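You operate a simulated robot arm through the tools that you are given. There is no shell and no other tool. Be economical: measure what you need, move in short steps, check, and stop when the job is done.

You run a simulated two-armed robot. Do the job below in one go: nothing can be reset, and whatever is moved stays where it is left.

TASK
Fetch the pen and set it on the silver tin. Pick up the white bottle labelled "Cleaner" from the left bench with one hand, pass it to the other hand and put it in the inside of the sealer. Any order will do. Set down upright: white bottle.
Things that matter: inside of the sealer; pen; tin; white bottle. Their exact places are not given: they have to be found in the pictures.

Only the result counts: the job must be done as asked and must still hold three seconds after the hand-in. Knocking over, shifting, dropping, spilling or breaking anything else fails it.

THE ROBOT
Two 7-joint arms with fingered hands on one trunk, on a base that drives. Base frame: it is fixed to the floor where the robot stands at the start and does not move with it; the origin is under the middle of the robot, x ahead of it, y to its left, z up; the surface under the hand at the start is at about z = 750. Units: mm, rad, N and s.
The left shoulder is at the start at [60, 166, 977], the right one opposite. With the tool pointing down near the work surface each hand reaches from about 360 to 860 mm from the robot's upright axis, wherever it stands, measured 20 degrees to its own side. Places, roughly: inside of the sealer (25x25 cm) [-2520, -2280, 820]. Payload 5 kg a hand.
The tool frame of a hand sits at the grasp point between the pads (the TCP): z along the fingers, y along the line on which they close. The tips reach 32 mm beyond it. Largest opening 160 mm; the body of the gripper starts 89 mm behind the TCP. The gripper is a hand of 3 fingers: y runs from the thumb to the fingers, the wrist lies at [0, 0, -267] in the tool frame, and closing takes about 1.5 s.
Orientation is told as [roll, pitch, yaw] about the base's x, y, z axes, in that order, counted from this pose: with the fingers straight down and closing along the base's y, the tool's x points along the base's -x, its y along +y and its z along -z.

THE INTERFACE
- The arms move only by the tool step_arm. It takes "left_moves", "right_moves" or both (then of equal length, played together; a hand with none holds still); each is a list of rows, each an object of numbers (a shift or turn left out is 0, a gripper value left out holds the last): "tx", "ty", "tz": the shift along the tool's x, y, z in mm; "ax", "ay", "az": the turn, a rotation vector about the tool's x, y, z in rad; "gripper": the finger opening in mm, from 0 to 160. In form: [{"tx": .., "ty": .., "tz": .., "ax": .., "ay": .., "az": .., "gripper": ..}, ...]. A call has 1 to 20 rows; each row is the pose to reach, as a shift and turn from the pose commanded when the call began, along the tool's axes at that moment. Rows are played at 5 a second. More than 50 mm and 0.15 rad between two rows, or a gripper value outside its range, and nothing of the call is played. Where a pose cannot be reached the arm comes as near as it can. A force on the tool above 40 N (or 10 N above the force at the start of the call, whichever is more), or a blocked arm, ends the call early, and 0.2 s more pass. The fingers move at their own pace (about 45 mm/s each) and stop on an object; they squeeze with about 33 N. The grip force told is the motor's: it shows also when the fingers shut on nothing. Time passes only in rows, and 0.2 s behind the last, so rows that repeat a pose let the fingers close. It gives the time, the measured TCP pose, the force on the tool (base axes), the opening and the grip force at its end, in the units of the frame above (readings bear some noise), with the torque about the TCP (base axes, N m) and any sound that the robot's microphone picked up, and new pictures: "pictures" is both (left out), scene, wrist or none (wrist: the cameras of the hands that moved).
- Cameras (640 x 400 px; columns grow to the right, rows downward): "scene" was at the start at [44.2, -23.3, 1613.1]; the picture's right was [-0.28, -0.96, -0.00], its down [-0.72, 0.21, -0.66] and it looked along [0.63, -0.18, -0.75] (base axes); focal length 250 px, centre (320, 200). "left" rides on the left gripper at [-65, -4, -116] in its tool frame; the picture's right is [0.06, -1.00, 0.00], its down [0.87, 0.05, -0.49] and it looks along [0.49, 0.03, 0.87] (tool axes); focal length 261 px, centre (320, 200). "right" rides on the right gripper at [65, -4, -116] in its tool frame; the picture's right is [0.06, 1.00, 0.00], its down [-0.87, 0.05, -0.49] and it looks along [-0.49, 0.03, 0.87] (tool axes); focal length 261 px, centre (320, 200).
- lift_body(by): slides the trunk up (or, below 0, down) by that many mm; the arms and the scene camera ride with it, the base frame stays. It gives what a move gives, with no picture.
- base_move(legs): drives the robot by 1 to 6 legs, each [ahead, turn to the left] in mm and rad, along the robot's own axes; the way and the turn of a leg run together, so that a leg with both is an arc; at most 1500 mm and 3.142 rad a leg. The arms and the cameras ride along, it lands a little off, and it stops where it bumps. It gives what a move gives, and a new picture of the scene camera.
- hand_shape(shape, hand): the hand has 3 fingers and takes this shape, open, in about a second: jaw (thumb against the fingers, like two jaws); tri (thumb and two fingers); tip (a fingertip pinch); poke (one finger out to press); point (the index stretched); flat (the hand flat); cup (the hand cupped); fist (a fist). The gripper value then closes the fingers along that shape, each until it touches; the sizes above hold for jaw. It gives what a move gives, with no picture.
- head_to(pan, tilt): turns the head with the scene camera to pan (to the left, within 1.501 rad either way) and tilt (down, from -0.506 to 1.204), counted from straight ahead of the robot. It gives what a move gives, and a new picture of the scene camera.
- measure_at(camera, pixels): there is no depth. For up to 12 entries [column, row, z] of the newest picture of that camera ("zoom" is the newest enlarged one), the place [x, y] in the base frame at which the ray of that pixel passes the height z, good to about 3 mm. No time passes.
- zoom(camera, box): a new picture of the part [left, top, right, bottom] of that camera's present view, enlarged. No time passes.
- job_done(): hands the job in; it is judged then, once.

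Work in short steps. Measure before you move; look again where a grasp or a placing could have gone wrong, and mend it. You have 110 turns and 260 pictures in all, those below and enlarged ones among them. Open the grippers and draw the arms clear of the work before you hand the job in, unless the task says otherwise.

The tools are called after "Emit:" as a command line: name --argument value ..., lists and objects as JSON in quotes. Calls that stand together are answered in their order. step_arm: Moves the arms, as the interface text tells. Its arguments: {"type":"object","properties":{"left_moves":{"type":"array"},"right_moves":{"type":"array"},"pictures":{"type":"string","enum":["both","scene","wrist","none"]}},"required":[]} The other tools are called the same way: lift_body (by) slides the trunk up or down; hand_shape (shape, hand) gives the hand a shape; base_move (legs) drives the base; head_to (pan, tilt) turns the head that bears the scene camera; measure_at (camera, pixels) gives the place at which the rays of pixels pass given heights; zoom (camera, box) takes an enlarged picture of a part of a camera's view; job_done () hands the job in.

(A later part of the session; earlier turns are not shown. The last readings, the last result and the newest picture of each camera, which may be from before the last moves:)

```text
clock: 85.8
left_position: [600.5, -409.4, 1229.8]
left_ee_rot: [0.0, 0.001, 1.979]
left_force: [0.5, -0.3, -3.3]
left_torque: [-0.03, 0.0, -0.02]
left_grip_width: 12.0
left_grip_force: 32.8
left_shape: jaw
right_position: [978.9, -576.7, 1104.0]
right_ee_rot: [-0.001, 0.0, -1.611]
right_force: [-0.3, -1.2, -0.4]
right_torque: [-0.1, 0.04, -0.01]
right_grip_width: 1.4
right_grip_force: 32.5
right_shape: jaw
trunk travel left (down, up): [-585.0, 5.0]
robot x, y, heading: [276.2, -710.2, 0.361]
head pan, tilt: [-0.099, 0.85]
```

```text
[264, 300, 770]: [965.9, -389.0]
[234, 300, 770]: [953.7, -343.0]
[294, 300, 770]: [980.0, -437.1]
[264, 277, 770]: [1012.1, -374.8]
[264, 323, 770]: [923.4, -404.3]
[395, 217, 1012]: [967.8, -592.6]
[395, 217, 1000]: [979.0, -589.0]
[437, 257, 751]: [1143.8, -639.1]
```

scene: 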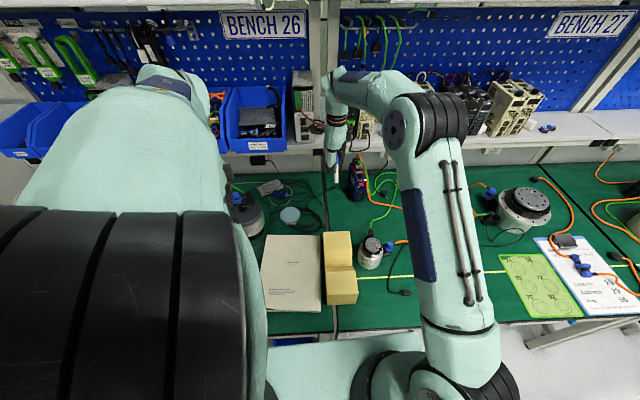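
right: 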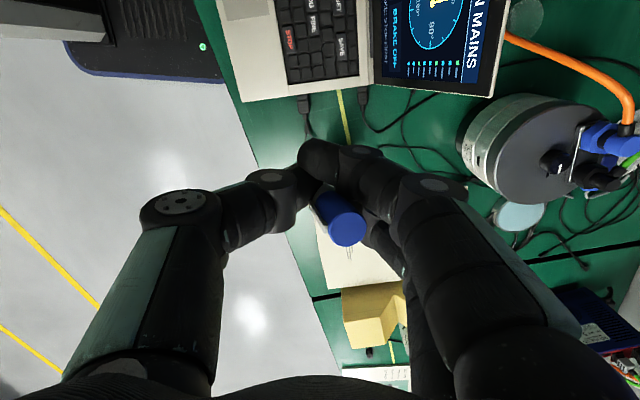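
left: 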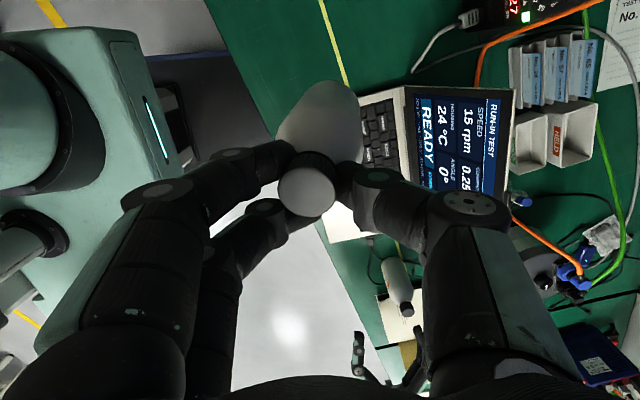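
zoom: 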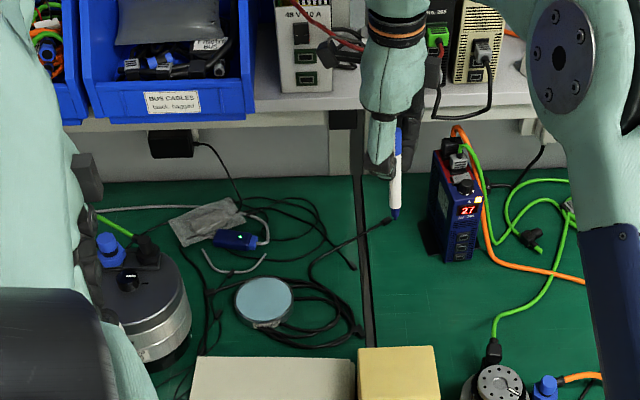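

Tin centre confirmed at (966,-389). I now pitch the hand to 20° below level, pointing +y, and come to (977,-447,880).

Emit:
step_arm --right_moves '[{"tx": 14, "ty": -1, "tz": 10, "ay": 0.1358}, {"tx": 28, "ty": -2, "tz": 30, "ay": 0.2716}, {"tx": 43, "ty": -2, "tz": 55, "ay": 0.4073}, {"tx": 58, "ty": -3, "tz": 82, "ay": 0.5431}, {"tx": 72, "ty": -4, "tz": 110, "ay": 0.6789}, {"tx": 87, "ty": -5, "tz": 138, "ay": 0.8147}, {"tx": 101, "ty": -5, "tz": 166, "ay": 0.9504}, {"tx": 116, "ty": -6, "tz": 195, "ay": 1.0862}, {"tx": 130, "ty": -7, "tz": 224, "ay": 1.222}, {"tx": 130, "ty": -7, "tz": 224, "ay": 1.222}]'

Emit:
zoom --camera "scene" --box '[230, 140, 390, 260]'

Emit:
zoom --camera "right" --box '[220, 100, 420, 240]'

```text
clock: 88.0
left_position: [599.3, -408.7, 1230.4]
left_ee_rot: [0.001, 0.002, 1.978]
left_force: [0.0, -0.3, -3.0]
left_torque: [-0.05, 0.04, -0.01]
left_grip_width: 11.8
left_grip_force: 32.8
left_shape: jaw
right_position: [976.0, -445.9, 881.9]
right_ee_rot: [0.007, 1.226, -1.606]
right_force: [-0.3, -0.2, -2.1]
right_torque: [-0.1, 0.02, 0.05]
right_grip_width: 1.3
right_grip_force: 33.1
right_shape: jaw
trunk travel left (down, up): [-585.0, 5.0]
robot x, y, heading: [276.7, -712.1, 0.366]
head pan, tilt: [-0.099, 0.85]
```

scene: 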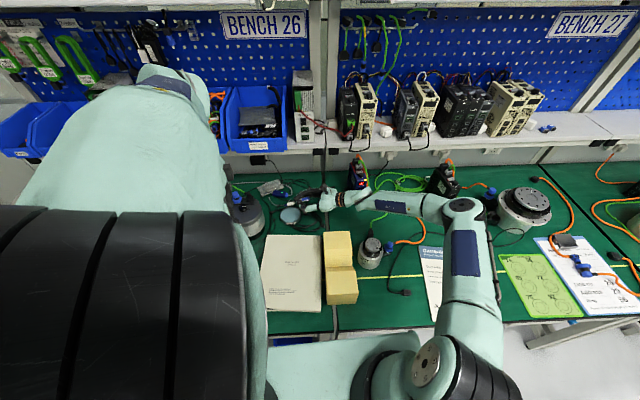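
right: 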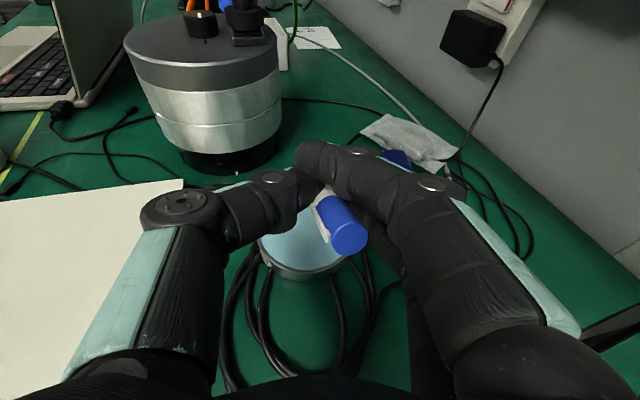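

```text
3.33 times, centred on (310, 200) of scene
```

zoom: 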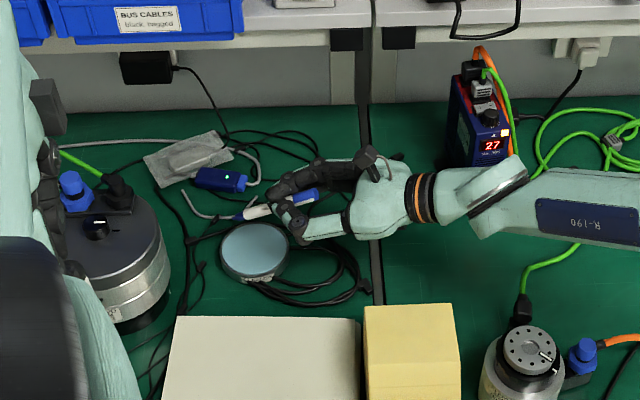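

```text
2.86 times, centred on (320, 170) of right
```

zoom: 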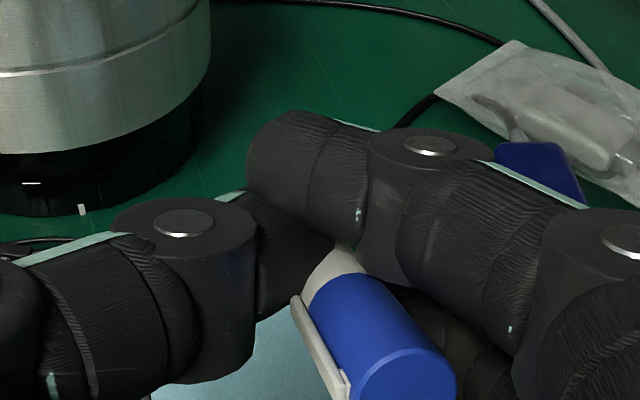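

Nicely posed. I verify the pen's tip and cap places at their expected heights.

Emit:
measure_at --camera "zoom" --pixels '[[240, 216, 834], [240, 216, 850], [240, 216, 820], [316, 196, 895], [316, 196, 905], [254, 250, 770], [220, 250, 770], [288, 250, 770]]'

```text
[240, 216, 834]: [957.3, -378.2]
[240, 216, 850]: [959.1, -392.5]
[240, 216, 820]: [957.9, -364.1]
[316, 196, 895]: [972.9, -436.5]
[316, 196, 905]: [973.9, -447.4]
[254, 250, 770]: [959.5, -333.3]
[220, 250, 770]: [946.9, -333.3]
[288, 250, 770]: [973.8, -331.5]
```

That used the wrong zoom; I redo it with scene pixels.

Emit:
measure_at --camera "scene" --pixels '[[285.5, 204.8, 834], [285.5, 204.8, 850], [285.5, 204.8, 820], [308.8, 198.8, 895], [308.8, 198.8, 880], [290.2, 215, 770], [280, 215, 770], [300.7, 215, 770]]'

```text
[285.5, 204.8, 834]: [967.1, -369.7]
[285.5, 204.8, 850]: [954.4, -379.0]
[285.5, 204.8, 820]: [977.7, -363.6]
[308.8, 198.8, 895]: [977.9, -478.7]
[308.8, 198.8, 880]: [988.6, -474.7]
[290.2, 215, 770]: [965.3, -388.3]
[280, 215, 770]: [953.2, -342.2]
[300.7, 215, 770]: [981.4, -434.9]
```

Pen slopes 29°, its middle ~24 mm ahead of the grip. I move to (971,-427,832), just above contact.

Emit:
step_arm --right_moves '[{"tx": -20, "ty": -3, "tz": 18}, {"tx": -40, "ty": -6, "tz": 35}, {"tx": -40, "ty": -6, "tz": 35}]'

Emit:
zoom --camera "scene" --box '[250, 170, 350, 240]'

```text
clock: 88.8
left_position: [600.7, -410.6, 1229.6]
left_ee_rot: [0.001, 0.0, 1.977]
left_force: [-0.9, 0.3, -2.8]
left_torque: [-0.07, 0.03, -0.01]
left_grip_width: 11.9
left_grip_force: 33.3
left_shape: jaw
right_position: [971.4, -427.2, 830.1]
right_ee_rot: [0.0, 1.222, -1.608]
right_force: [-0.3, 0.1, 0.0]
right_torque: [-0.13, 0.02, 0.03]
right_grip_width: 1.0
right_grip_force: 33.3
right_shape: jaw
trunk travel left (down, up): [-585.0, 5.0]
robot x, y, heading: [274.9, -711.2, 0.364]
head pan, tilt: [-0.099, 0.85]
```

scene: 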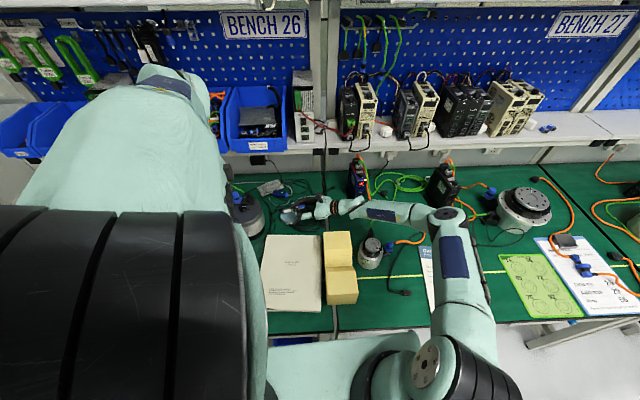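
right: 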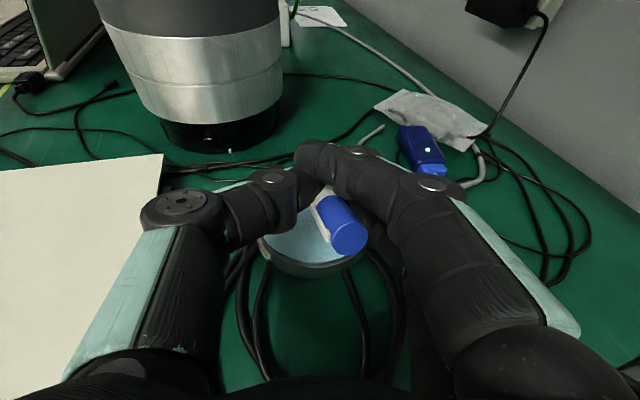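

```text
5.71 times, centred on (300, 205) of scene
```

zoom: 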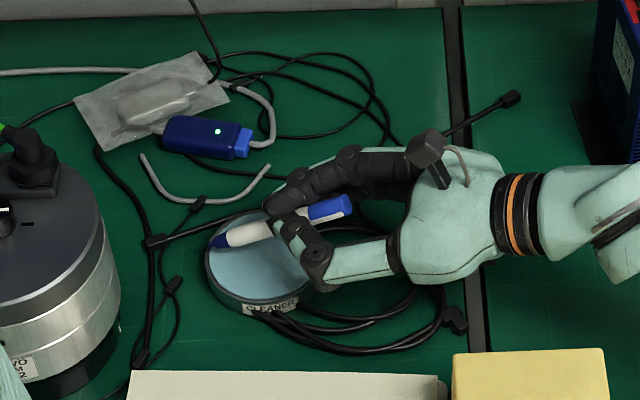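

The tip is over the tin's left part, near contact. I lower 30 mm in small steps with 7 mm drawback, letting the pen pivot flat.

Emit:
step_arm --right_moves '[{"tx": -7, "tz": -1}, {"tx": -13, "tz": 0}, {"tx": -19, "tz": 1}, {"tx": -25, "tz": 2}, {"tx": -31, "tz": 3}, {"tx": -31, "tz": 3}]'

Emit:
zoom --camera "scene" --box '[250, 170, 350, 240]'

```text
clock: 90.2
left_position: [600.0, -409.3, 1230.3]
left_ee_rot: [0.0, 0.001, 1.977]
left_force: [0.1, 0.0, -3.7]
left_torque: [0.01, 0.03, -0.01]
left_grip_width: 11.9
left_grip_force: 32.7
left_shape: jaw
right_position: [970.1, -435.3, 802.5]
right_ee_rot: [0.0, 1.225, -1.607]
right_force: [1.4, 1.4, 8.1]
right_torque: [0.31, -0.17, -0.03]
right_grip_width: 0.4
right_grip_force: 33.1
right_shape: jaw
trunk travel left (down, up): [-585.0, 5.0]
robot x, y, heading: [276.1, -707.3, 0.36]
head pan, tilt: [-0.099, 0.85]
```

scene: 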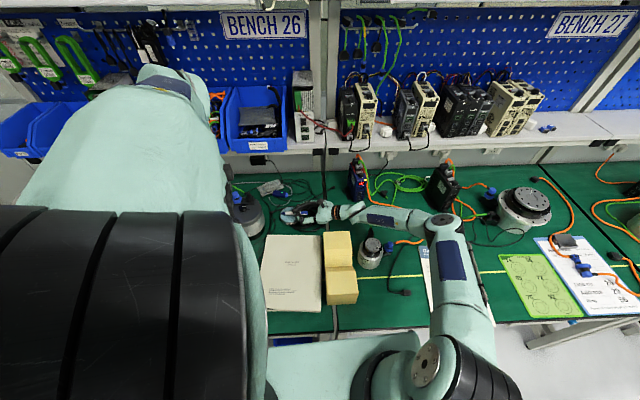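
right: 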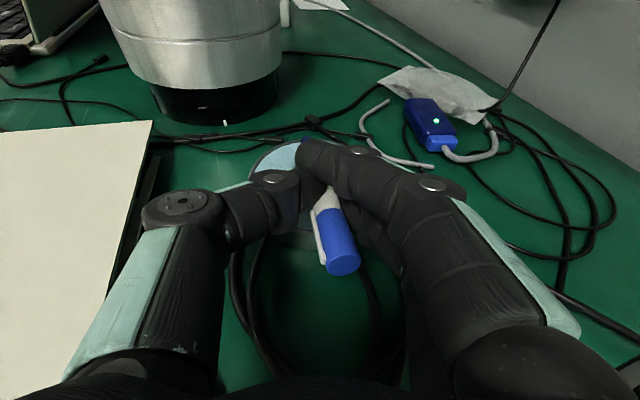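

```text
5.71 times, centred on (300, 205) of scene
```

zoom: 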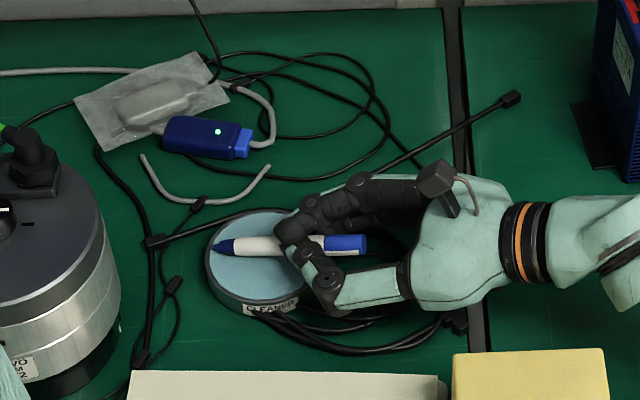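

The pen is pivoting flat and the tin hasn't moved. Pen's middle is ~23 mm right of the tin's centre; I lift 10 mm, shift 14 mm in +y and press down a bit lower.

Emit:
step_arm --right_moves '[{"tx": 9, "tz": -3}, {"tx": 12, "tz": 4}, {"tx": 14, "tz": 10}, {"tx": 7, "tz": 12}, {"tx": 1, "tz": 14}, {"tx": -2, "tz": 15}, {"tx": -2, "tz": 15}]'

Emit:
zoom --camera "scene" --box '[250, 170, 350, 240]'

```text
clock: 91.8
left_position: [598.8, -403.4, 1227.8]
left_ee_rot: [0.001, 0.0, 1.98]
left_force: [0.1, 0.8, -2.7]
left_torque: [-0.08, 0.01, 0.03]
left_grip_width: 12.1
left_grip_force: 33.2
left_shape: jaw
right_position: [968.9, -410.8, 801.3]
right_ee_rot: [-0.005, 1.238, -1.609]
right_force: [-3.8, 4.9, 14.5]
right_torque: [0.48, -0.04, 0.15]
right_grip_width: 1.0
right_grip_force: 33.0
right_shape: jaw
trunk travel left (down, up): [-585.0, 5.0]
robot x, y, heading: [278.3, -715.2, 0.36]
head pan, tilt: [-0.099, 0.85]
stopped in row 7 (right hand): the force on the tool passed its limit at 41 N (the readings are from after the stop); the commanded pose is now the measured one
```

scene: 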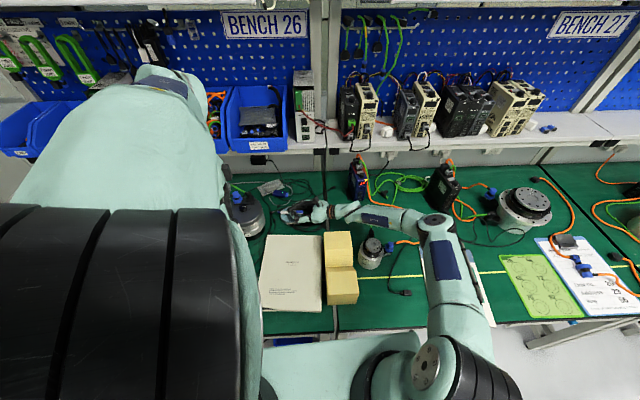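
right: 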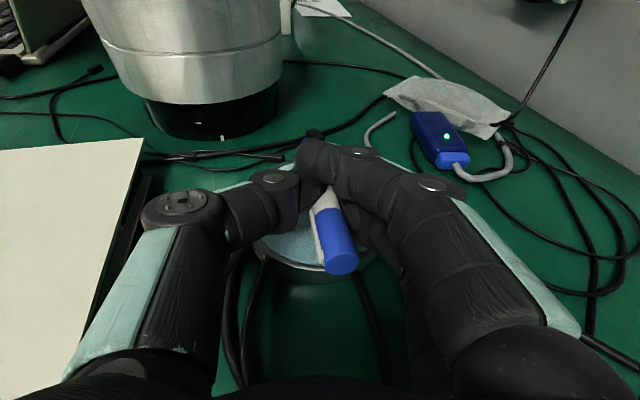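

```text
5.71 times, centred on (300, 205) of scene
```

zoom: 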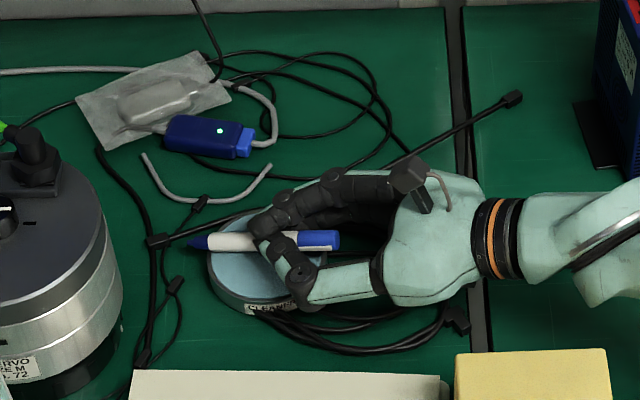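

The pen's middle is now right over the tin's centre. I relieve the pressure by rising 4 mm, then open.

Emit:
step_arm --right_moves '[{"tx": 2, "tz": -1}, {"tx": 4, "tz": -1}, {"tx": 4, "tz": -1}]'

Emit:
zoom --camera "scene" --box '[250, 170, 350, 240]'

```text
clock: 92.6
left_position: [600.8, -410.0, 1228.9]
left_ee_rot: [0.0, 0.0, 1.974]
left_force: [0.3, 0.0, -3.2]
left_torque: [-0.04, -0.02, 0.02]
left_grip_width: 11.9
left_grip_force: 32.9
left_shape: jaw
right_position: [972.8, -419.5, 802.3]
right_ee_rot: [0.004, 1.228, -1.608]
right_force: [-0.2, -0.8, 1.2]
right_torque: [0.06, 0.02, 0.01]
right_grip_width: 0.7
right_grip_force: 32.9
right_shape: jaw
trunk travel left (down, up): [-585.0, 5.0]
robot x, y, heading: [275.7, -709.6, 0.365]
head pan, tilt: [-0.099, 0.85]
```

scene: 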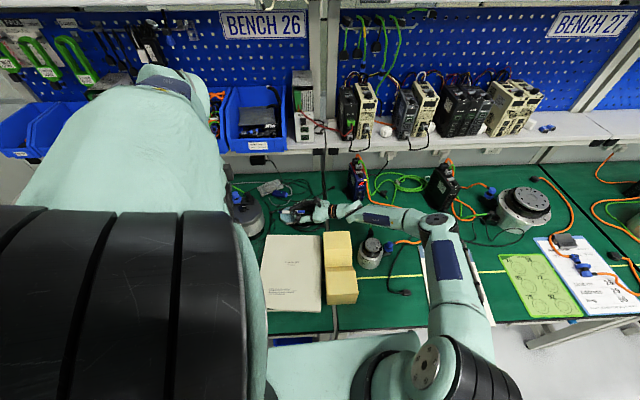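
right: 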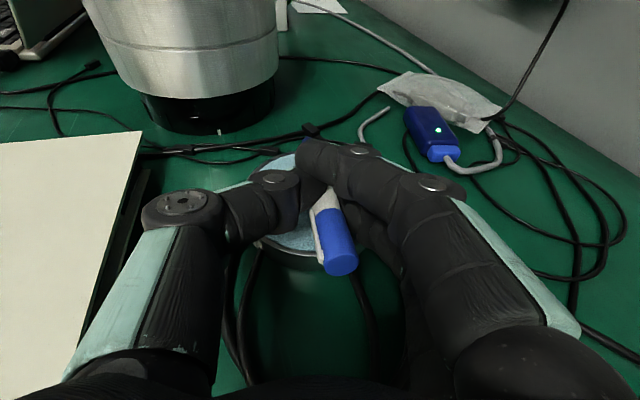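

```text
5.71 times, centred on (300, 205) of scene
```

zoom: 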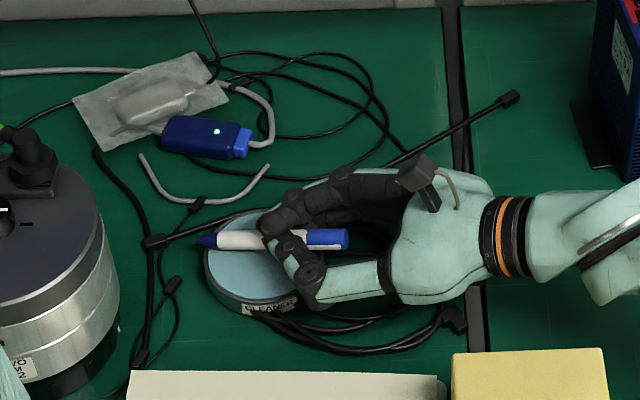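

Forces are nil now; pen's middle within ~15 mm of the tin's centre. I open the fingers gently.

Emit:
step_arm --right_moves '[{"gripper": 10}, {"gripper": 20}, {"gripper": 30}, {"gripper": 40}, {"gripper": 45}, {"gripper": 45}]'

Emit:
zoom --camera "scene" --box '[250, 170, 350, 240]'

```text
clock: 94.0
left_position: [601.1, -409.7, 1230.6]
left_ee_rot: [0.0, 0.0, 1.978]
left_force: [-1.0, 0.6, -3.5]
left_torque: [-0.02, -0.02, 0.01]
left_grip_width: 11.7
left_grip_force: 33.2
left_shape: jaw
right_position: [972.4, -420.1, 803.0]
right_ee_rot: [0.002, 1.231, -1.607]
right_force: [0.4, -0.2, 0.2]
right_torque: [0.0, -0.01, 0.0]
right_grip_width: 44.5
right_grip_force: 0.1
right_shape: jaw
trunk travel left (down, up): [-585.0, 5.0]
robot x, y, heading: [280.7, -714.4, 0.368]
head pan, tilt: [-0.099, 0.85]
```

scene: 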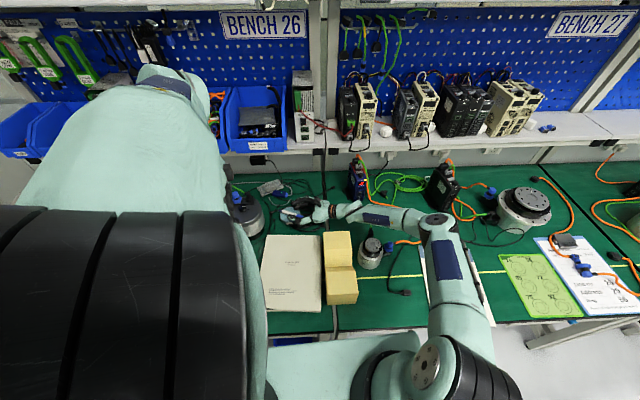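
right: 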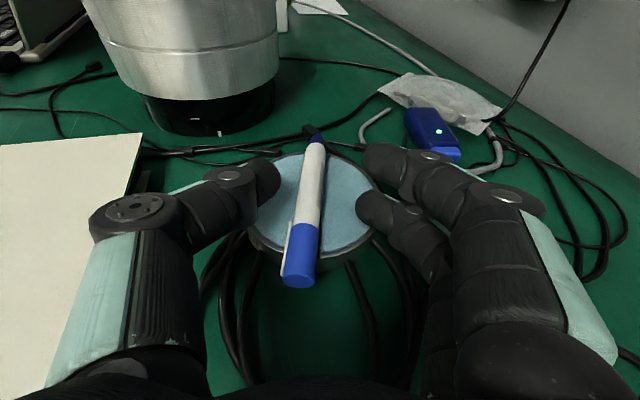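

```text
5.71 times, centred on (300, 205) of scene
```

zoom: 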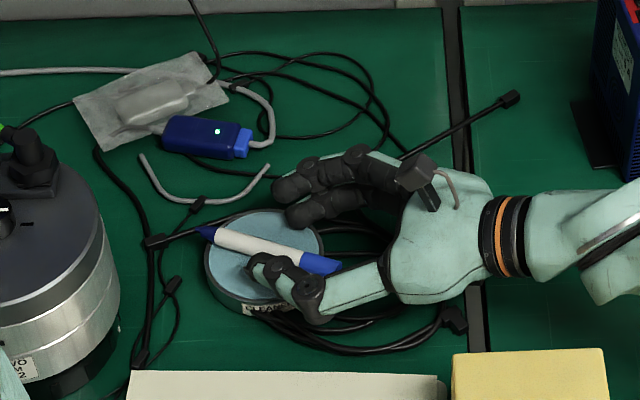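

The pen lies on the tin. I widen a little, raise straight up, then back away.

Emit:
step_arm --right_moves '[{"gripper": 60}, {"tx": 10, "tz": -4}, {"tx": 30, "tz": -11}, {"tx": 60, "tz": -22}, {"tx": 95, "tz": -40}, {"tx": 135, "tz": -60}, {"tx": 170, "tz": -85}, {"tx": 205, "tz": -110}, {"tx": 205, "tz": -110}]'

Emit:
zoom --camera "scene" --box '[250, 170, 350, 240]'

```text
clock: 96.0
left_position: [600.4, -409.8, 1230.1]
left_ee_rot: [0.0, -0.001, 1.979]
left_force: [0.3, -0.3, -2.4]
left_torque: [-0.03, 0.0, 0.02]
left_grip_width: 11.7
left_grip_force: 33.3
left_shape: jaw
right_position: [971.4, -454.2, 1032.2]
right_ee_rot: [-0.001, 1.229, -1.611]
right_force: [0.2, 0.1, -0.8]
right_torque: [0.04, 0.02, 0.01]
right_grip_width: 59.7
right_grip_force: 0.0
right_shape: jaw
trunk travel left (down, up): [-585.0, 5.0]
robot x, y, heading: [279.3, -713.1, 0.358]
head pan, tilt: [-0.099, 0.85]
```

scene: 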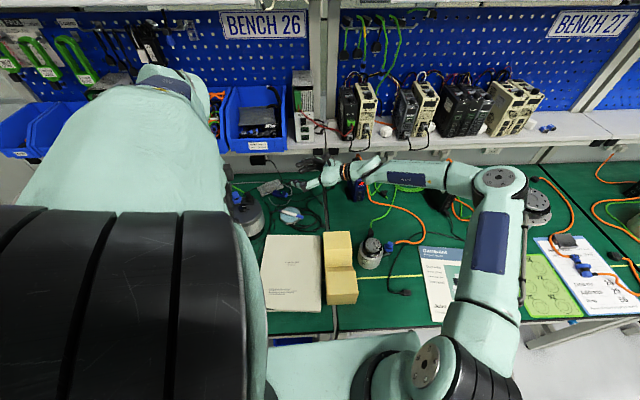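
right: 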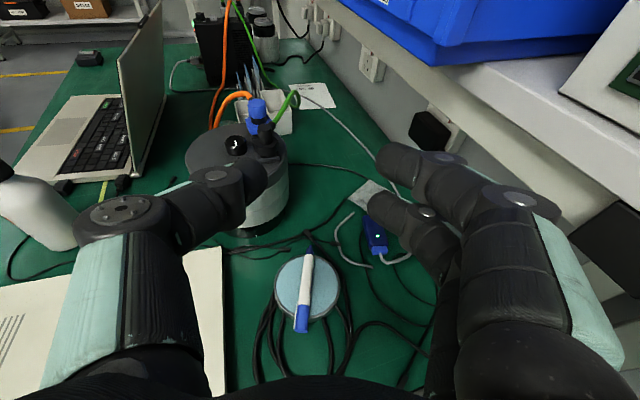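

```text
5.71 times, centred on (300, 205) of scene
```

zoom: 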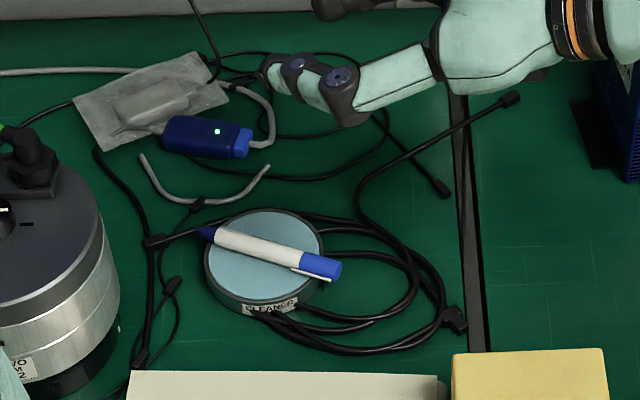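

The pen lies stably across the tin. I draw the right hand back toward the robot and away from the shelf, then drive off.

Emit:
step_arm --right_moves '[{"ty": -40}, {"ty": -80}, {"ty": -120, "tz": -10}, {"ty": -160, "tz": -20}, {"ty": -200, "tz": -30}, {"ty": -240, "tz": -40}, {"ty": -240, "tz": -40}]' --pictures "none"

Emit:
base_move --legs '[[-400, 0]]'

```text
clock: 97.6
left_position: [602.1, -409.2, 1229.9]
left_ee_rot: [0.0, 0.0, 1.977]
left_force: [-0.1, 0.4, -2.5]
left_torque: [0.0, 0.02, -0.05]
left_grip_width: 11.8
left_grip_force: 32.4
left_shape: jaw
right_position: [731.4, -484.3, 1046.2]
right_ee_rot: [0.002, 1.232, -1.608]
right_force: [-0.1, 0.2, -0.3]
right_torque: [0.0, -0.01, 0.01]
right_grip_width: 59.7
right_grip_force: 0.0
right_shape: jaw
trunk travel left (down, up): [-585.0, 5.0]
robot x, y, heading: [279.0, -714.1, 0.361]
head pan, tilt: [-0.099, 0.85]
```

```text
clock: 100.1
left_position: [223.0, -550.4, 1230.4]
left_ee_rot: [0.0, -0.001, 1.975]
left_force: [-0.2, -1.0, -3.1]
left_torque: [0.0, -0.04, 0.0]
left_grip_width: 12.1
left_grip_force: 33.0
left_shape: jaw
right_position: [353.9, -625.2, 1045.2]
right_ee_rot: [0.002, 1.229, -1.607]
right_force: [0.2, -0.9, -0.4]
right_torque: [-0.01, 0.0, -0.03]
right_grip_width: 60.0
right_grip_force: 0.1
right_shape: jaw
trunk travel left (down, up): [-585.0, 5.0]
robot x, y, heading: [-99.8, -855.5, 0.358]
head pan, tilt: [-0.099, 0.85]
```

scene: 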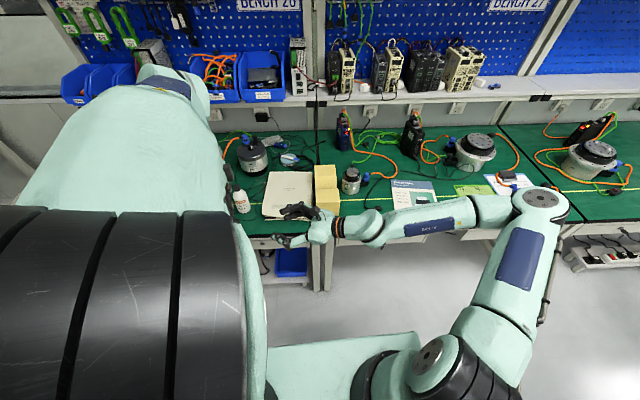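

Now turn and drive across the room to about (-1650,-2280), facing the rear bench.

Emit:
base_move --legs '[[0, -2.756], [1050, 0], [1050, 0], [0, -0.743]]'

Emit:
head_to --pan -0.25 --tilt 0.65

```text
clock: 119.3
left_position: [-2063.3, -2441.9, 1228.9]
left_ee_rot: [0.0, 0.001, -1.529]
left_force: [0.4, -0.6, -3.1]
left_torque: [0.02, -0.01, 0.0]
left_grip_width: 11.3
left_grip_force: 32.9
left_shape: jaw
right_position: [-2158.1, -2326.9, 1045.8]
right_ee_rot: [0.002, 1.23, 1.171]
right_force: [-0.2, 0.5, 0.7]
right_torque: [-0.01, 0.02, 0.0]
right_grip_width: 59.8
right_grip_force: 0.0
right_shape: jaw
trunk travel left (down, up): [-585.0, 5.0]
robot x, y, heading: [-1652.9, -2277.5, 3.133]
head pan, tilt: [-0.099, 0.85]
```

scene: 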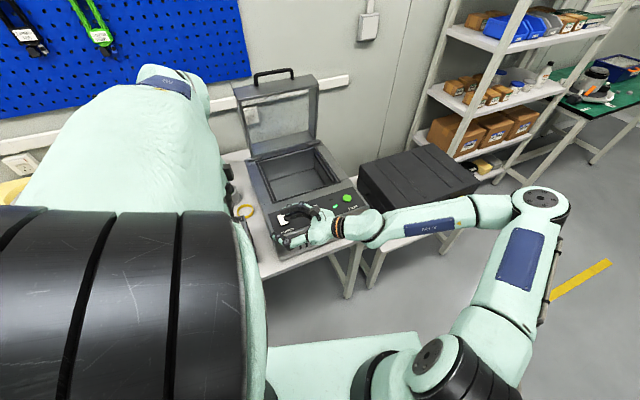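

```text
clock: 120.0
left_position: [-2063.6, -2442.2, 1228.6]
left_ee_rot: [-0.001, 0.001, -1.529]
left_force: [-0.4, 0.2, -3.3]
left_torque: [0.01, 0.01, -0.01]
left_grip_width: 11.2
left_grip_force: 33.4
left_shape: jaw
right_position: [-2159.5, -2326.6, 1044.3]
right_ee_rot: [0.001, 1.231, 1.169]
right_force: [-0.1, 0.5, 0.3]
right_torque: [0.01, 0.02, -0.02]
right_grip_width: 59.9
right_grip_force: 0.0
right_shape: jaw
trunk travel left (down, up): [-585.0, 5.0]
robot x, y, heading: [-1652.2, -2278.6, 3.141]
head pan, tilt: [-0.25, 0.649]
```

scene: 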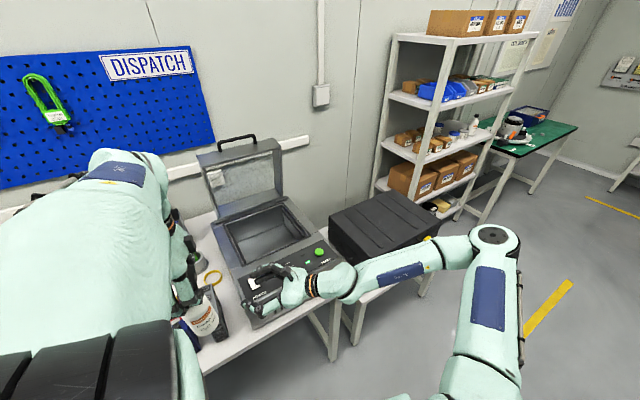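

The sealer chamber is straight ahead, lid open. I draw the right hand off to the right first, then measure the chamber.

Emit:
step_arm --right_moves '[{"tz": -40}, {"tz": -80}, {"tz": -120}, {"tz": -160}, {"tz": -200}, {"tz": -230}, {"tz": -230}]' --pictures "none"

Emit:
head_to --pan -0.1 --tilt 0.75

Emit:
zoom --camera "scene" --box '[200, 100, 400, 280]'

```text
clock: 121.6
left_position: [-2062.7, -2441.9, 1230.2]
left_ee_rot: [0.0, 0.0, -1.529]
left_force: [-0.8, -0.4, -3.1]
left_torque: [0.03, -0.02, 0.01]
left_grip_width: 11.1
left_grip_force: 32.9
left_shape: jaw
right_position: [-2072.3, -2127.2, 1122.0]
right_ee_rot: [0.0, 1.23, 1.17]
right_force: [0.1, 0.1, -0.2]
right_torque: [-0.01, -0.03, 0.03]
right_grip_width: 60.0
right_grip_force: 0.0
right_shape: jaw
trunk travel left (down, up): [-585.0, 5.0]
robot x, y, heading: [-1653.2, -2273.2, 3.137]
head pan, tilt: [-0.25, 0.649]
```

```text
clock: 122.3
left_position: [-2062.7, -2442.1, 1230.4]
left_ee_rot: [-0.002, 0.0, -1.529]
left_force: [-0.4, 0.8, -2.0]
left_torque: [0.01, 0.0, 0.01]
left_grip_width: 11.0
left_grip_force: 33.2
left_shape: jaw
right_position: [-2073.3, -2126.8, 1121.7]
right_ee_rot: [0.002, 1.231, 1.167]
right_force: [0.3, 0.3, 0.1]
right_torque: [-0.02, -0.01, -0.03]
right_grip_width: 59.4
right_grip_force: 0.0
right_shape: jaw
trunk travel left (down, up): [-585.0, 5.0]
robot x, y, heading: [-1650.1, -2276.1, 3.133]
head pan, tilt: [-0.099, 0.75]
```

scene: 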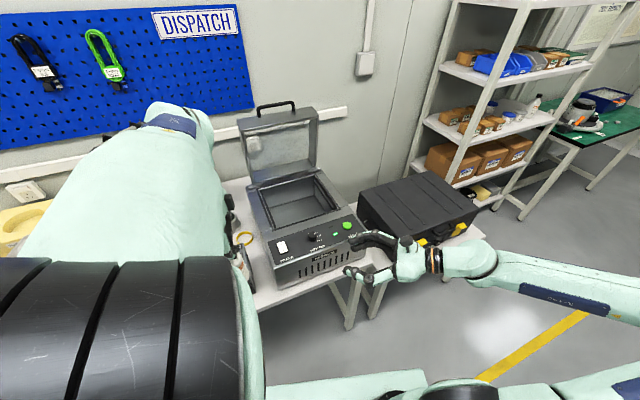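

```text
2.22 times, centred on (300, 190) of scene
```

zoom: 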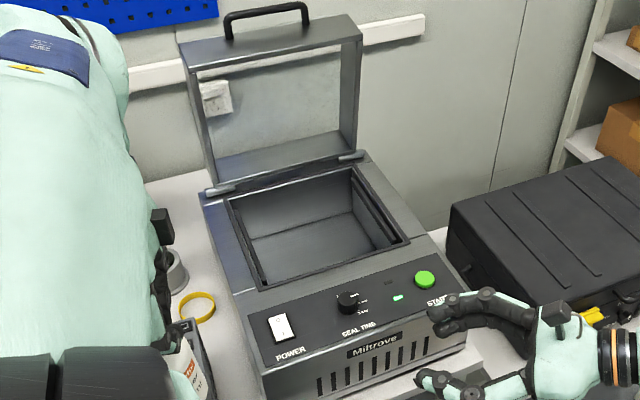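

I measure the chamber's rim corners and floor.

Emit:
measure_at --camera "zoom" --pixels '[[262, 290, 900], [408, 242, 900], [225, 205, 900], [352, 165, 900], [262, 290, 930], [408, 242, 930], [225, 205, 930], [352, 165, 930], [320, 240, 820], [268, 260, 820], [362, 212, 820], [350, 22, 1250]]'

```text
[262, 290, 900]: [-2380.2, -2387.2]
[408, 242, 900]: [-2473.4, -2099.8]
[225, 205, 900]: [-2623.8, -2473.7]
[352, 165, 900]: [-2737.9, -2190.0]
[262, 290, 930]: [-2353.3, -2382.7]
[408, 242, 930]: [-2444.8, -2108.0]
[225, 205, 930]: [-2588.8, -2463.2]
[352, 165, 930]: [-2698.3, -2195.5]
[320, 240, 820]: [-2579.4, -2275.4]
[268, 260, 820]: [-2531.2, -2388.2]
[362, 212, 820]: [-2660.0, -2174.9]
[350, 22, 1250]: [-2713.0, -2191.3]
```

Rim z≈930, centre ≈(-2521,-2287), floor 820. It's 870 ahead, too far; I measure the table's front edge to see how far I can advance, and view the bottle.

Emit:
measure_at --camera "zoom" --pixels '[[475, 368, 750], [475, 368, 780], [262, 395, 780], [245, 320, 780], [465, 340, 760]]'

Emit:
step_arm --left_moves '[{"tz": 0}]'

Emit:
head_to --pan 0.1 --tilt 1.1

```text
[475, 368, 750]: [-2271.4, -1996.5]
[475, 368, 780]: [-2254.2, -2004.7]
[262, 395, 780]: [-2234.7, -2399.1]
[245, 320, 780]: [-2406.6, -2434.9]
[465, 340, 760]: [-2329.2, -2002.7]
```

```text
clock: 122.7
left_position: [-2062.3, -2441.1, 1231.3]
left_ee_rot: [-0.001, 0.0, -1.529]
left_force: [-0.4, 0.5, -3.0]
left_torque: [0.06, 0.02, 0.02]
left_grip_width: 11.0
left_grip_force: 32.8
left_shape: jaw
right_position: [-2072.7, -2126.5, 1121.7]
right_ee_rot: [0.001, 1.231, 1.169]
right_force: [0.3, 0.3, 0.6]
right_torque: [0.01, 0.0, -0.01]
right_grip_width: 59.6
right_grip_force: 0.1
right_shape: jaw
trunk travel left (down, up): [-585.0, 5.0]
robot x, y, heading: [-1652.5, -2277.8, 3.133]
head pan, tilt: [-0.099, 0.75]
```

scene: 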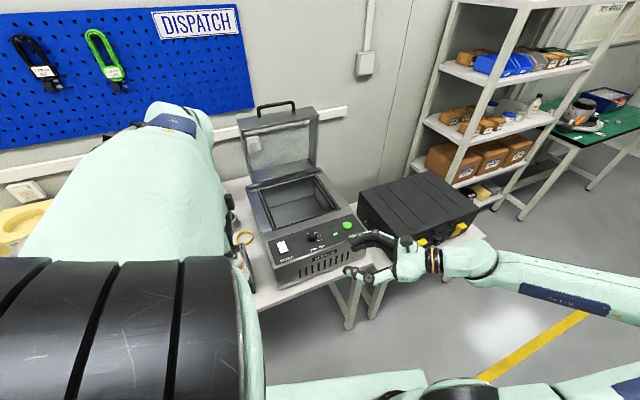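
left: 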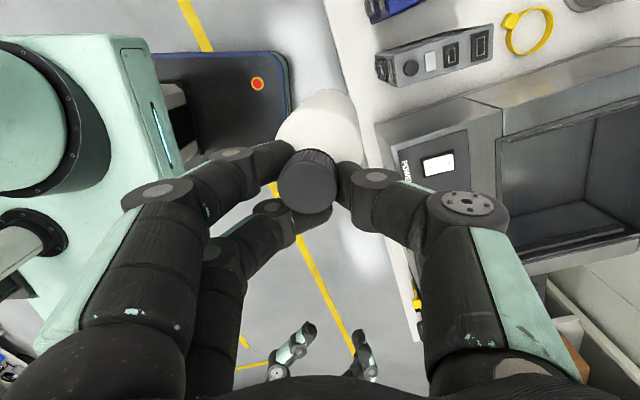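

```text
clock: 123.6
left_position: [-2063.0, -2440.7, 1229.1]
left_ee_rot: [0.001, 0.002, -1.53]
left_force: [-0.1, 0.1, -2.5]
left_torque: [0.01, -0.02, 0.0]
left_grip_width: 10.9
left_grip_force: 33.1
left_shape: jaw
right_position: [-2072.8, -2126.8, 1121.6]
right_ee_rot: [0.001, 1.229, 1.169]
right_force: [-0.7, 0.1, 0.0]
right_torque: [-0.02, -0.01, 0.01]
right_grip_width: 59.5
right_grip_force: 0.0
right_shape: jaw
trunk travel left (down, up): [-585.0, 5.0]
robot x, y, heading: [-1654.8, -2275.1, 3.136]
head pan, tilt: [0.099, 1.1]
```

scene: 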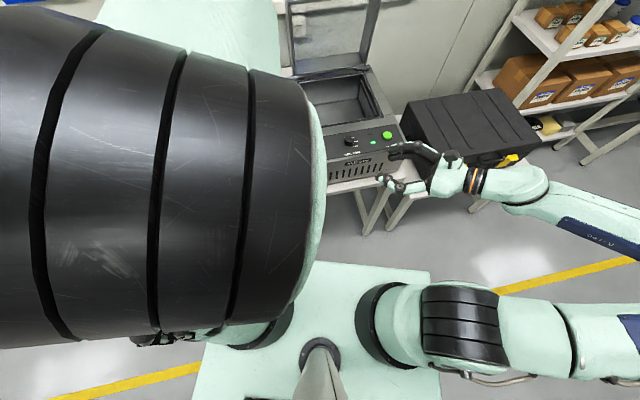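

The bottle hangs nearly upright in the left hand. I advance 195 mm (table edge x≈-2240, leaving ~390 mm).

Emit:
base_move --legs '[[195, 0]]'

Emit:
head_to --pan -0.2 --tilt 0.9

Emit:
zoom --camera "scene" --box '[220, 80, 420, 240]'

```text
clock: 125.1
left_position: [-2258.3, -2439.1, 1229.7]
left_ee_rot: [0.001, 0.0, -1.53]
left_force: [-0.9, -0.4, -2.9]
left_torque: [0.01, 0.01, 0.0]
left_grip_width: 11.1
left_grip_force: 32.7
left_shape: jaw
right_position: [-2268.5, -2126.3, 1121.1]
right_ee_rot: [-0.003, 1.23, 1.165]
right_force: [-1.3, 0.1, 0.2]
right_torque: [-0.02, 0.0, 0.04]
right_grip_width: 59.8
right_grip_force: 0.0
right_shape: jaw
trunk travel left (down, up): [-585.0, 5.0]
robot x, y, heading: [-1848.1, -2272.9, 3.139]
head pan, tilt: [0.099, 1.1]
```

scene: 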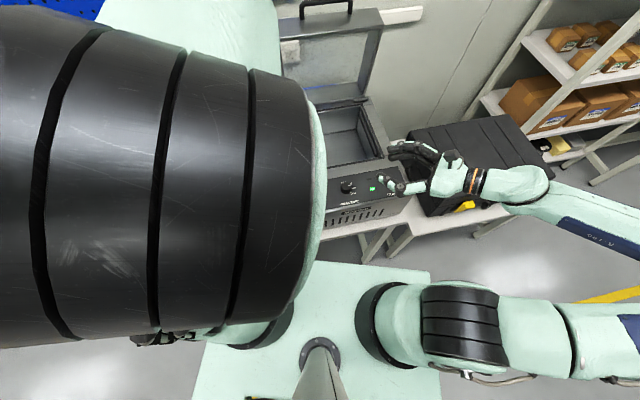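

```text
clock: 125.9
left_position: [-2258.0, -2439.7, 1229.7]
left_ee_rot: [-0.001, -0.001, -1.532]
left_force: [0.2, -0.4, -2.5]
left_torque: [-0.01, -0.02, 0.0]
left_grip_width: 11.0
left_grip_force: 32.8
left_shape: jaw
right_position: [-2265.9, -2126.3, 1122.2]
right_ee_rot: [0.002, 1.23, 1.166]
right_force: [-0.3, 0.5, -0.2]
right_torque: [0.02, 0.02, 0.01]
right_grip_width: 59.8
right_grip_force: 0.0
right_shape: jaw
trunk travel left (down, up): [-585.0, 5.0]
robot x, y, heading: [-1847.1, -2275.1, 3.138]
head pan, tilt: [-0.201, 0.901]
```

scene: 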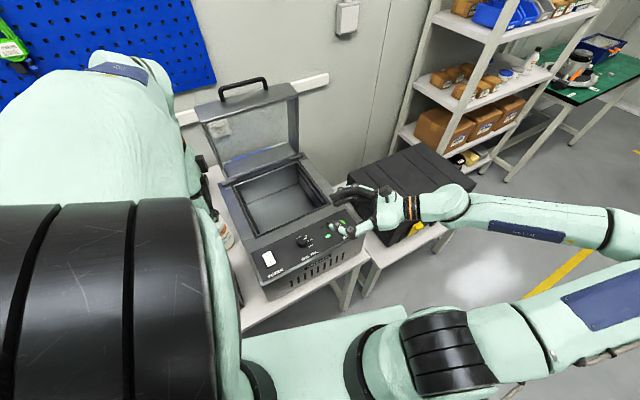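

```text
2.50 times, centred on (320, 160) of scene
```

zoom: 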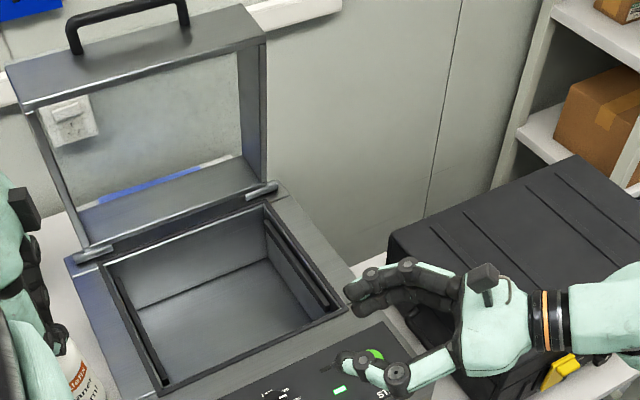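

Re-measure the chamber from here.

Emit:
measure_at --camera "zoom" --pixels '[[165, 390, 930], [348, 308, 930], [102, 262, 930], [268, 205, 930], [137, 308, 820], [268, 258, 820], [312, 318, 820], [165, 378, 820], [265, 40, 1250], [85, 250, 960]]'

```text
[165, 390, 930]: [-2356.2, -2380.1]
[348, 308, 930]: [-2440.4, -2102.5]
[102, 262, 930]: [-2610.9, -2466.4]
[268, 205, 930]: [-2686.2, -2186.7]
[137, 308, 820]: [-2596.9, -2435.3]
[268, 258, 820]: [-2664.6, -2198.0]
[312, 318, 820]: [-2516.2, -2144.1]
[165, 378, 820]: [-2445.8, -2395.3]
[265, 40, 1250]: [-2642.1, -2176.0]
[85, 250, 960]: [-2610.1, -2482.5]
```

Chamber centre (-2523,-2284). I'll place the bottle slightly toward the front, at (-2487,-2272), clear of the lid. Move the left hand above it, the right hand a bit further off.

Emit:
step_arm --left_moves '[{"tx": 25, "ty": -31}, {"tx": 51, "ty": -63}, {"tx": 76, "ty": -94}, {"tx": 102, "ty": -126}, {"tx": 127, "ty": -157}, {"tx": 152, "ty": -189}, {"tx": 177, "ty": -221}, {"tx": 177, "ty": -221}]' --right_moves '[{"tz": -20}, {"tz": -40}, {"tz": -60}, {"tz": -80}, {"tz": -80}, {"tz": -80}, {"tz": -80}, {"tz": -80}]'

Emit:
zoom --camera "scene" --box '[180, 80, 380, 240]'

```text
clock: 127.7
left_position: [-2484.8, -2270.9, 1230.7]
left_ee_rot: [-0.002, 0.0, -1.531]
left_force: [-0.3, -1.0, -2.8]
left_torque: [0.02, 0.01, -0.01]
left_grip_width: 10.5
left_grip_force: 32.5
left_shape: jaw
right_position: [-2236.2, -2056.2, 1148.4]
right_ee_rot: [0.005, 1.229, 1.168]
right_force: [0.1, 0.0, -0.2]
right_torque: [0.01, 0.0, -0.02]
right_grip_width: 59.9
right_grip_force: 0.0
right_shape: jaw
trunk travel left (down, up): [-585.0, 5.0]
robot x, y, heading: [-1849.0, -2277.4, 3.135]
head pan, tilt: [-0.201, 0.901]
```

scene: 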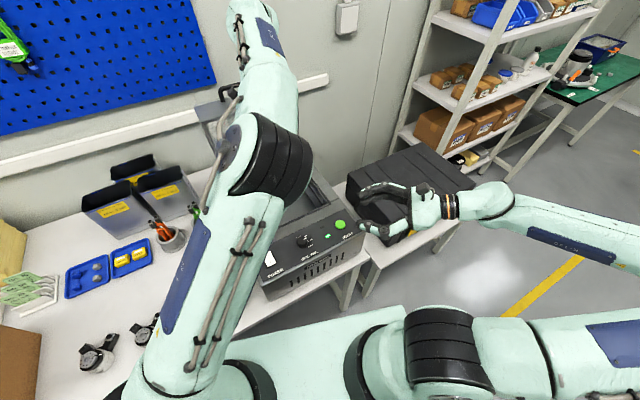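
right: 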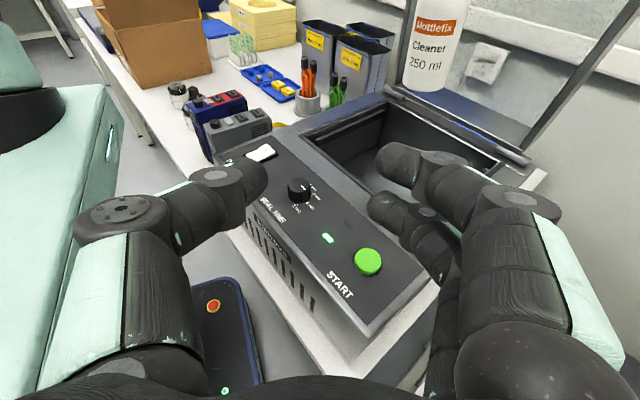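
left: 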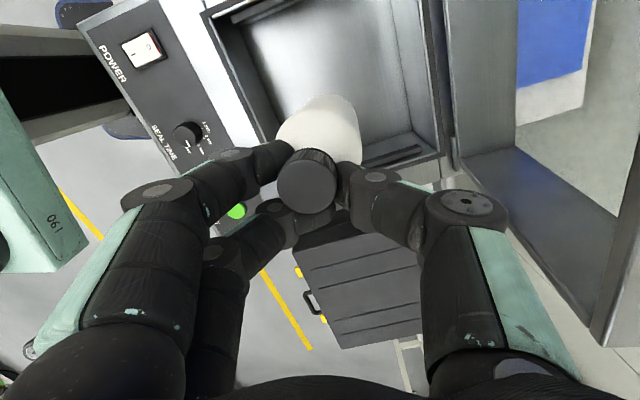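

```text
2.50 times, centred on (280, 160) of scene
```

zoom: 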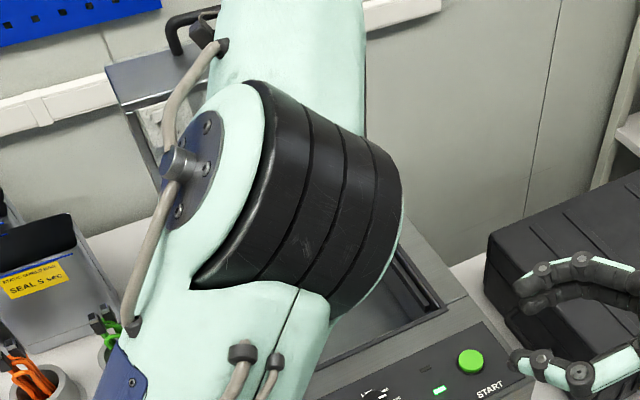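

The bottle hangs nearly upright over the chamber. I measure hinge/lid distances and the bottle bottom in the wrist views.

Emit:
measure_at --camera "left" --pixels '[[445, 150, 940], [430, 20, 940], [470, 175, 960], [515, 150, 960], [318, 100, 1085], [250, 60, 930], [306, 182, 1230], [345, 165, 820], [290, 215, 930]]'

Emit:
zoom --camera "right" --box '[360, 0, 520, 120]'

Emit:
measure_at --camera "right" --pixels '[[423, 88, 1080], [423, 88, 1060], [423, 88, 1100], [440, 15, 1180]]'

```text
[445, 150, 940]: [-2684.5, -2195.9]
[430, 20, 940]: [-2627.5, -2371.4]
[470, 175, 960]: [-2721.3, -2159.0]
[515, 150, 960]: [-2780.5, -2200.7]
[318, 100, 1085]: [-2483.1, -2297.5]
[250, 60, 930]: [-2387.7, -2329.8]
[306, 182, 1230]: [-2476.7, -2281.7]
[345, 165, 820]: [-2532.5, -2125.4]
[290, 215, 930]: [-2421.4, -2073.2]
```

```text
3.33 times, centred on (440, 60) of right
```

zoom: 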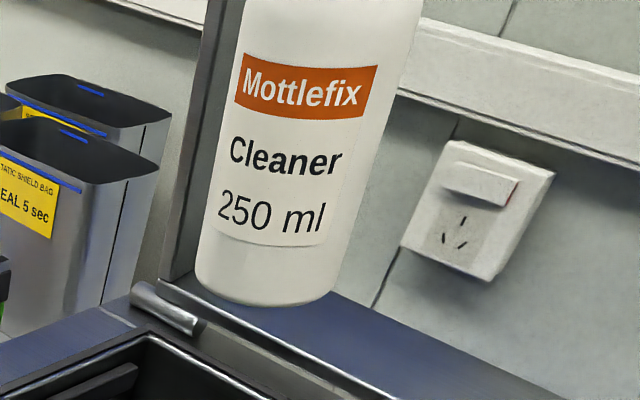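

```text
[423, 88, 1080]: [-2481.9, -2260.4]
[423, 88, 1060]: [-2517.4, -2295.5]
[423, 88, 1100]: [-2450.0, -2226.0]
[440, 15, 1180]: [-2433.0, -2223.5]
```

Bottle bottom is ≈155 mm below the TCP; lid clear by >140 mm. I descend 240 mm to hover just over the floor.

Emit:
step_arm --left_moves '[{"tz": 40}, {"tz": 80}, {"tz": 120}, {"tz": 160}, {"tz": 195}, {"tz": 220}, {"tz": 238}, {"tz": 238}]'

Emit:
zoom --camera "right" --box '[340, 20, 540, 180]'

```text
clock: 129.5
left_position: [-2484.6, -2271.8, 992.0]
left_ee_rot: [-0.002, -0.002, -1.531]
left_force: [-0.1, -1.2, -1.8]
left_torque: [0.02, 0.01, -0.02]
left_grip_width: 10.5
left_grip_force: 33.1
left_shape: jaw
right_position: [-2235.8, -2056.4, 1147.5]
right_ee_rot: [0.002, 1.23, 1.167]
right_force: [-0.1, -0.3, 0.2]
right_torque: [0.02, -0.01, 0.0]
right_grip_width: 59.9
right_grip_force: 0.1
right_shape: jaw
trunk travel left (down, up): [-585.0, 5.0]
robot x, y, heading: [-1844.5, -2273.0, 3.132]
head pan, tilt: [-0.201, 0.901]
```

scene: 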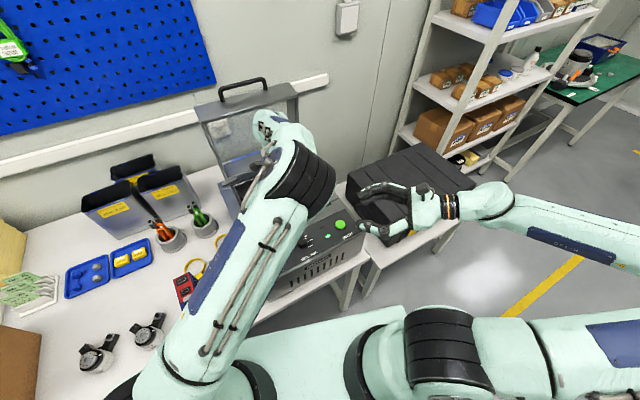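
left: 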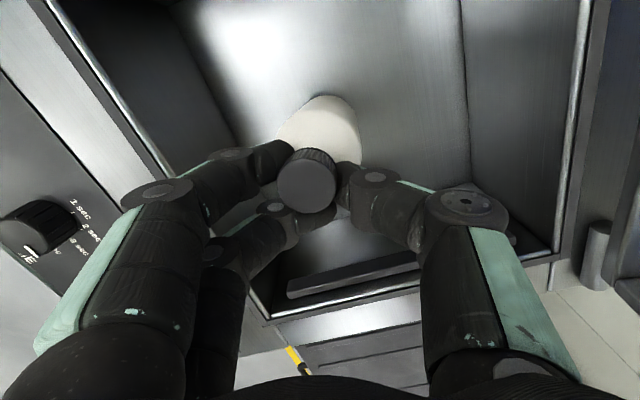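

```text
2.50 times, centred on (440, 100) of right
```

zoom: 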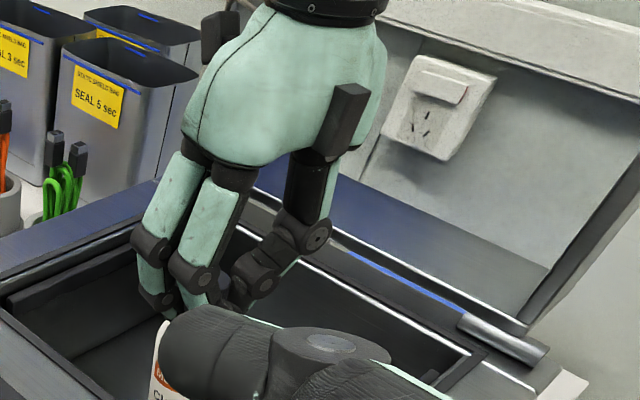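

Centred in the chamber, z ok. I lower in small steps until contact.

Emit:
step_arm --left_moves '[{"tz": 4}, {"tz": 8}, {"tz": 11}, {"tz": 14}, {"tz": 14}]' --pictures "none"

```text
clock: 130.7
left_position: [-2485.9, -2272.2, 977.2]
left_ee_rot: [-0.001, -0.001, -1.531]
left_force: [-0.1, 0.4, -3.0]
left_torque: [-0.02, 0.01, -0.02]
left_grip_width: 10.4
left_grip_force: 33.4
left_shape: jaw
right_position: [-2236.0, -2057.5, 1147.8]
right_ee_rot: [0.001, 1.231, 1.168]
right_force: [-0.2, 0.2, 0.3]
right_torque: [0.03, -0.04, 0.05]
right_grip_width: 60.0
right_grip_force: 0.0
right_shape: jaw
trunk travel left (down, up): [-585.0, 5.0]
robot x, y, heading: [-1845.1, -2273.3, 3.139]
head pan, tilt: [-0.201, 0.901]
```

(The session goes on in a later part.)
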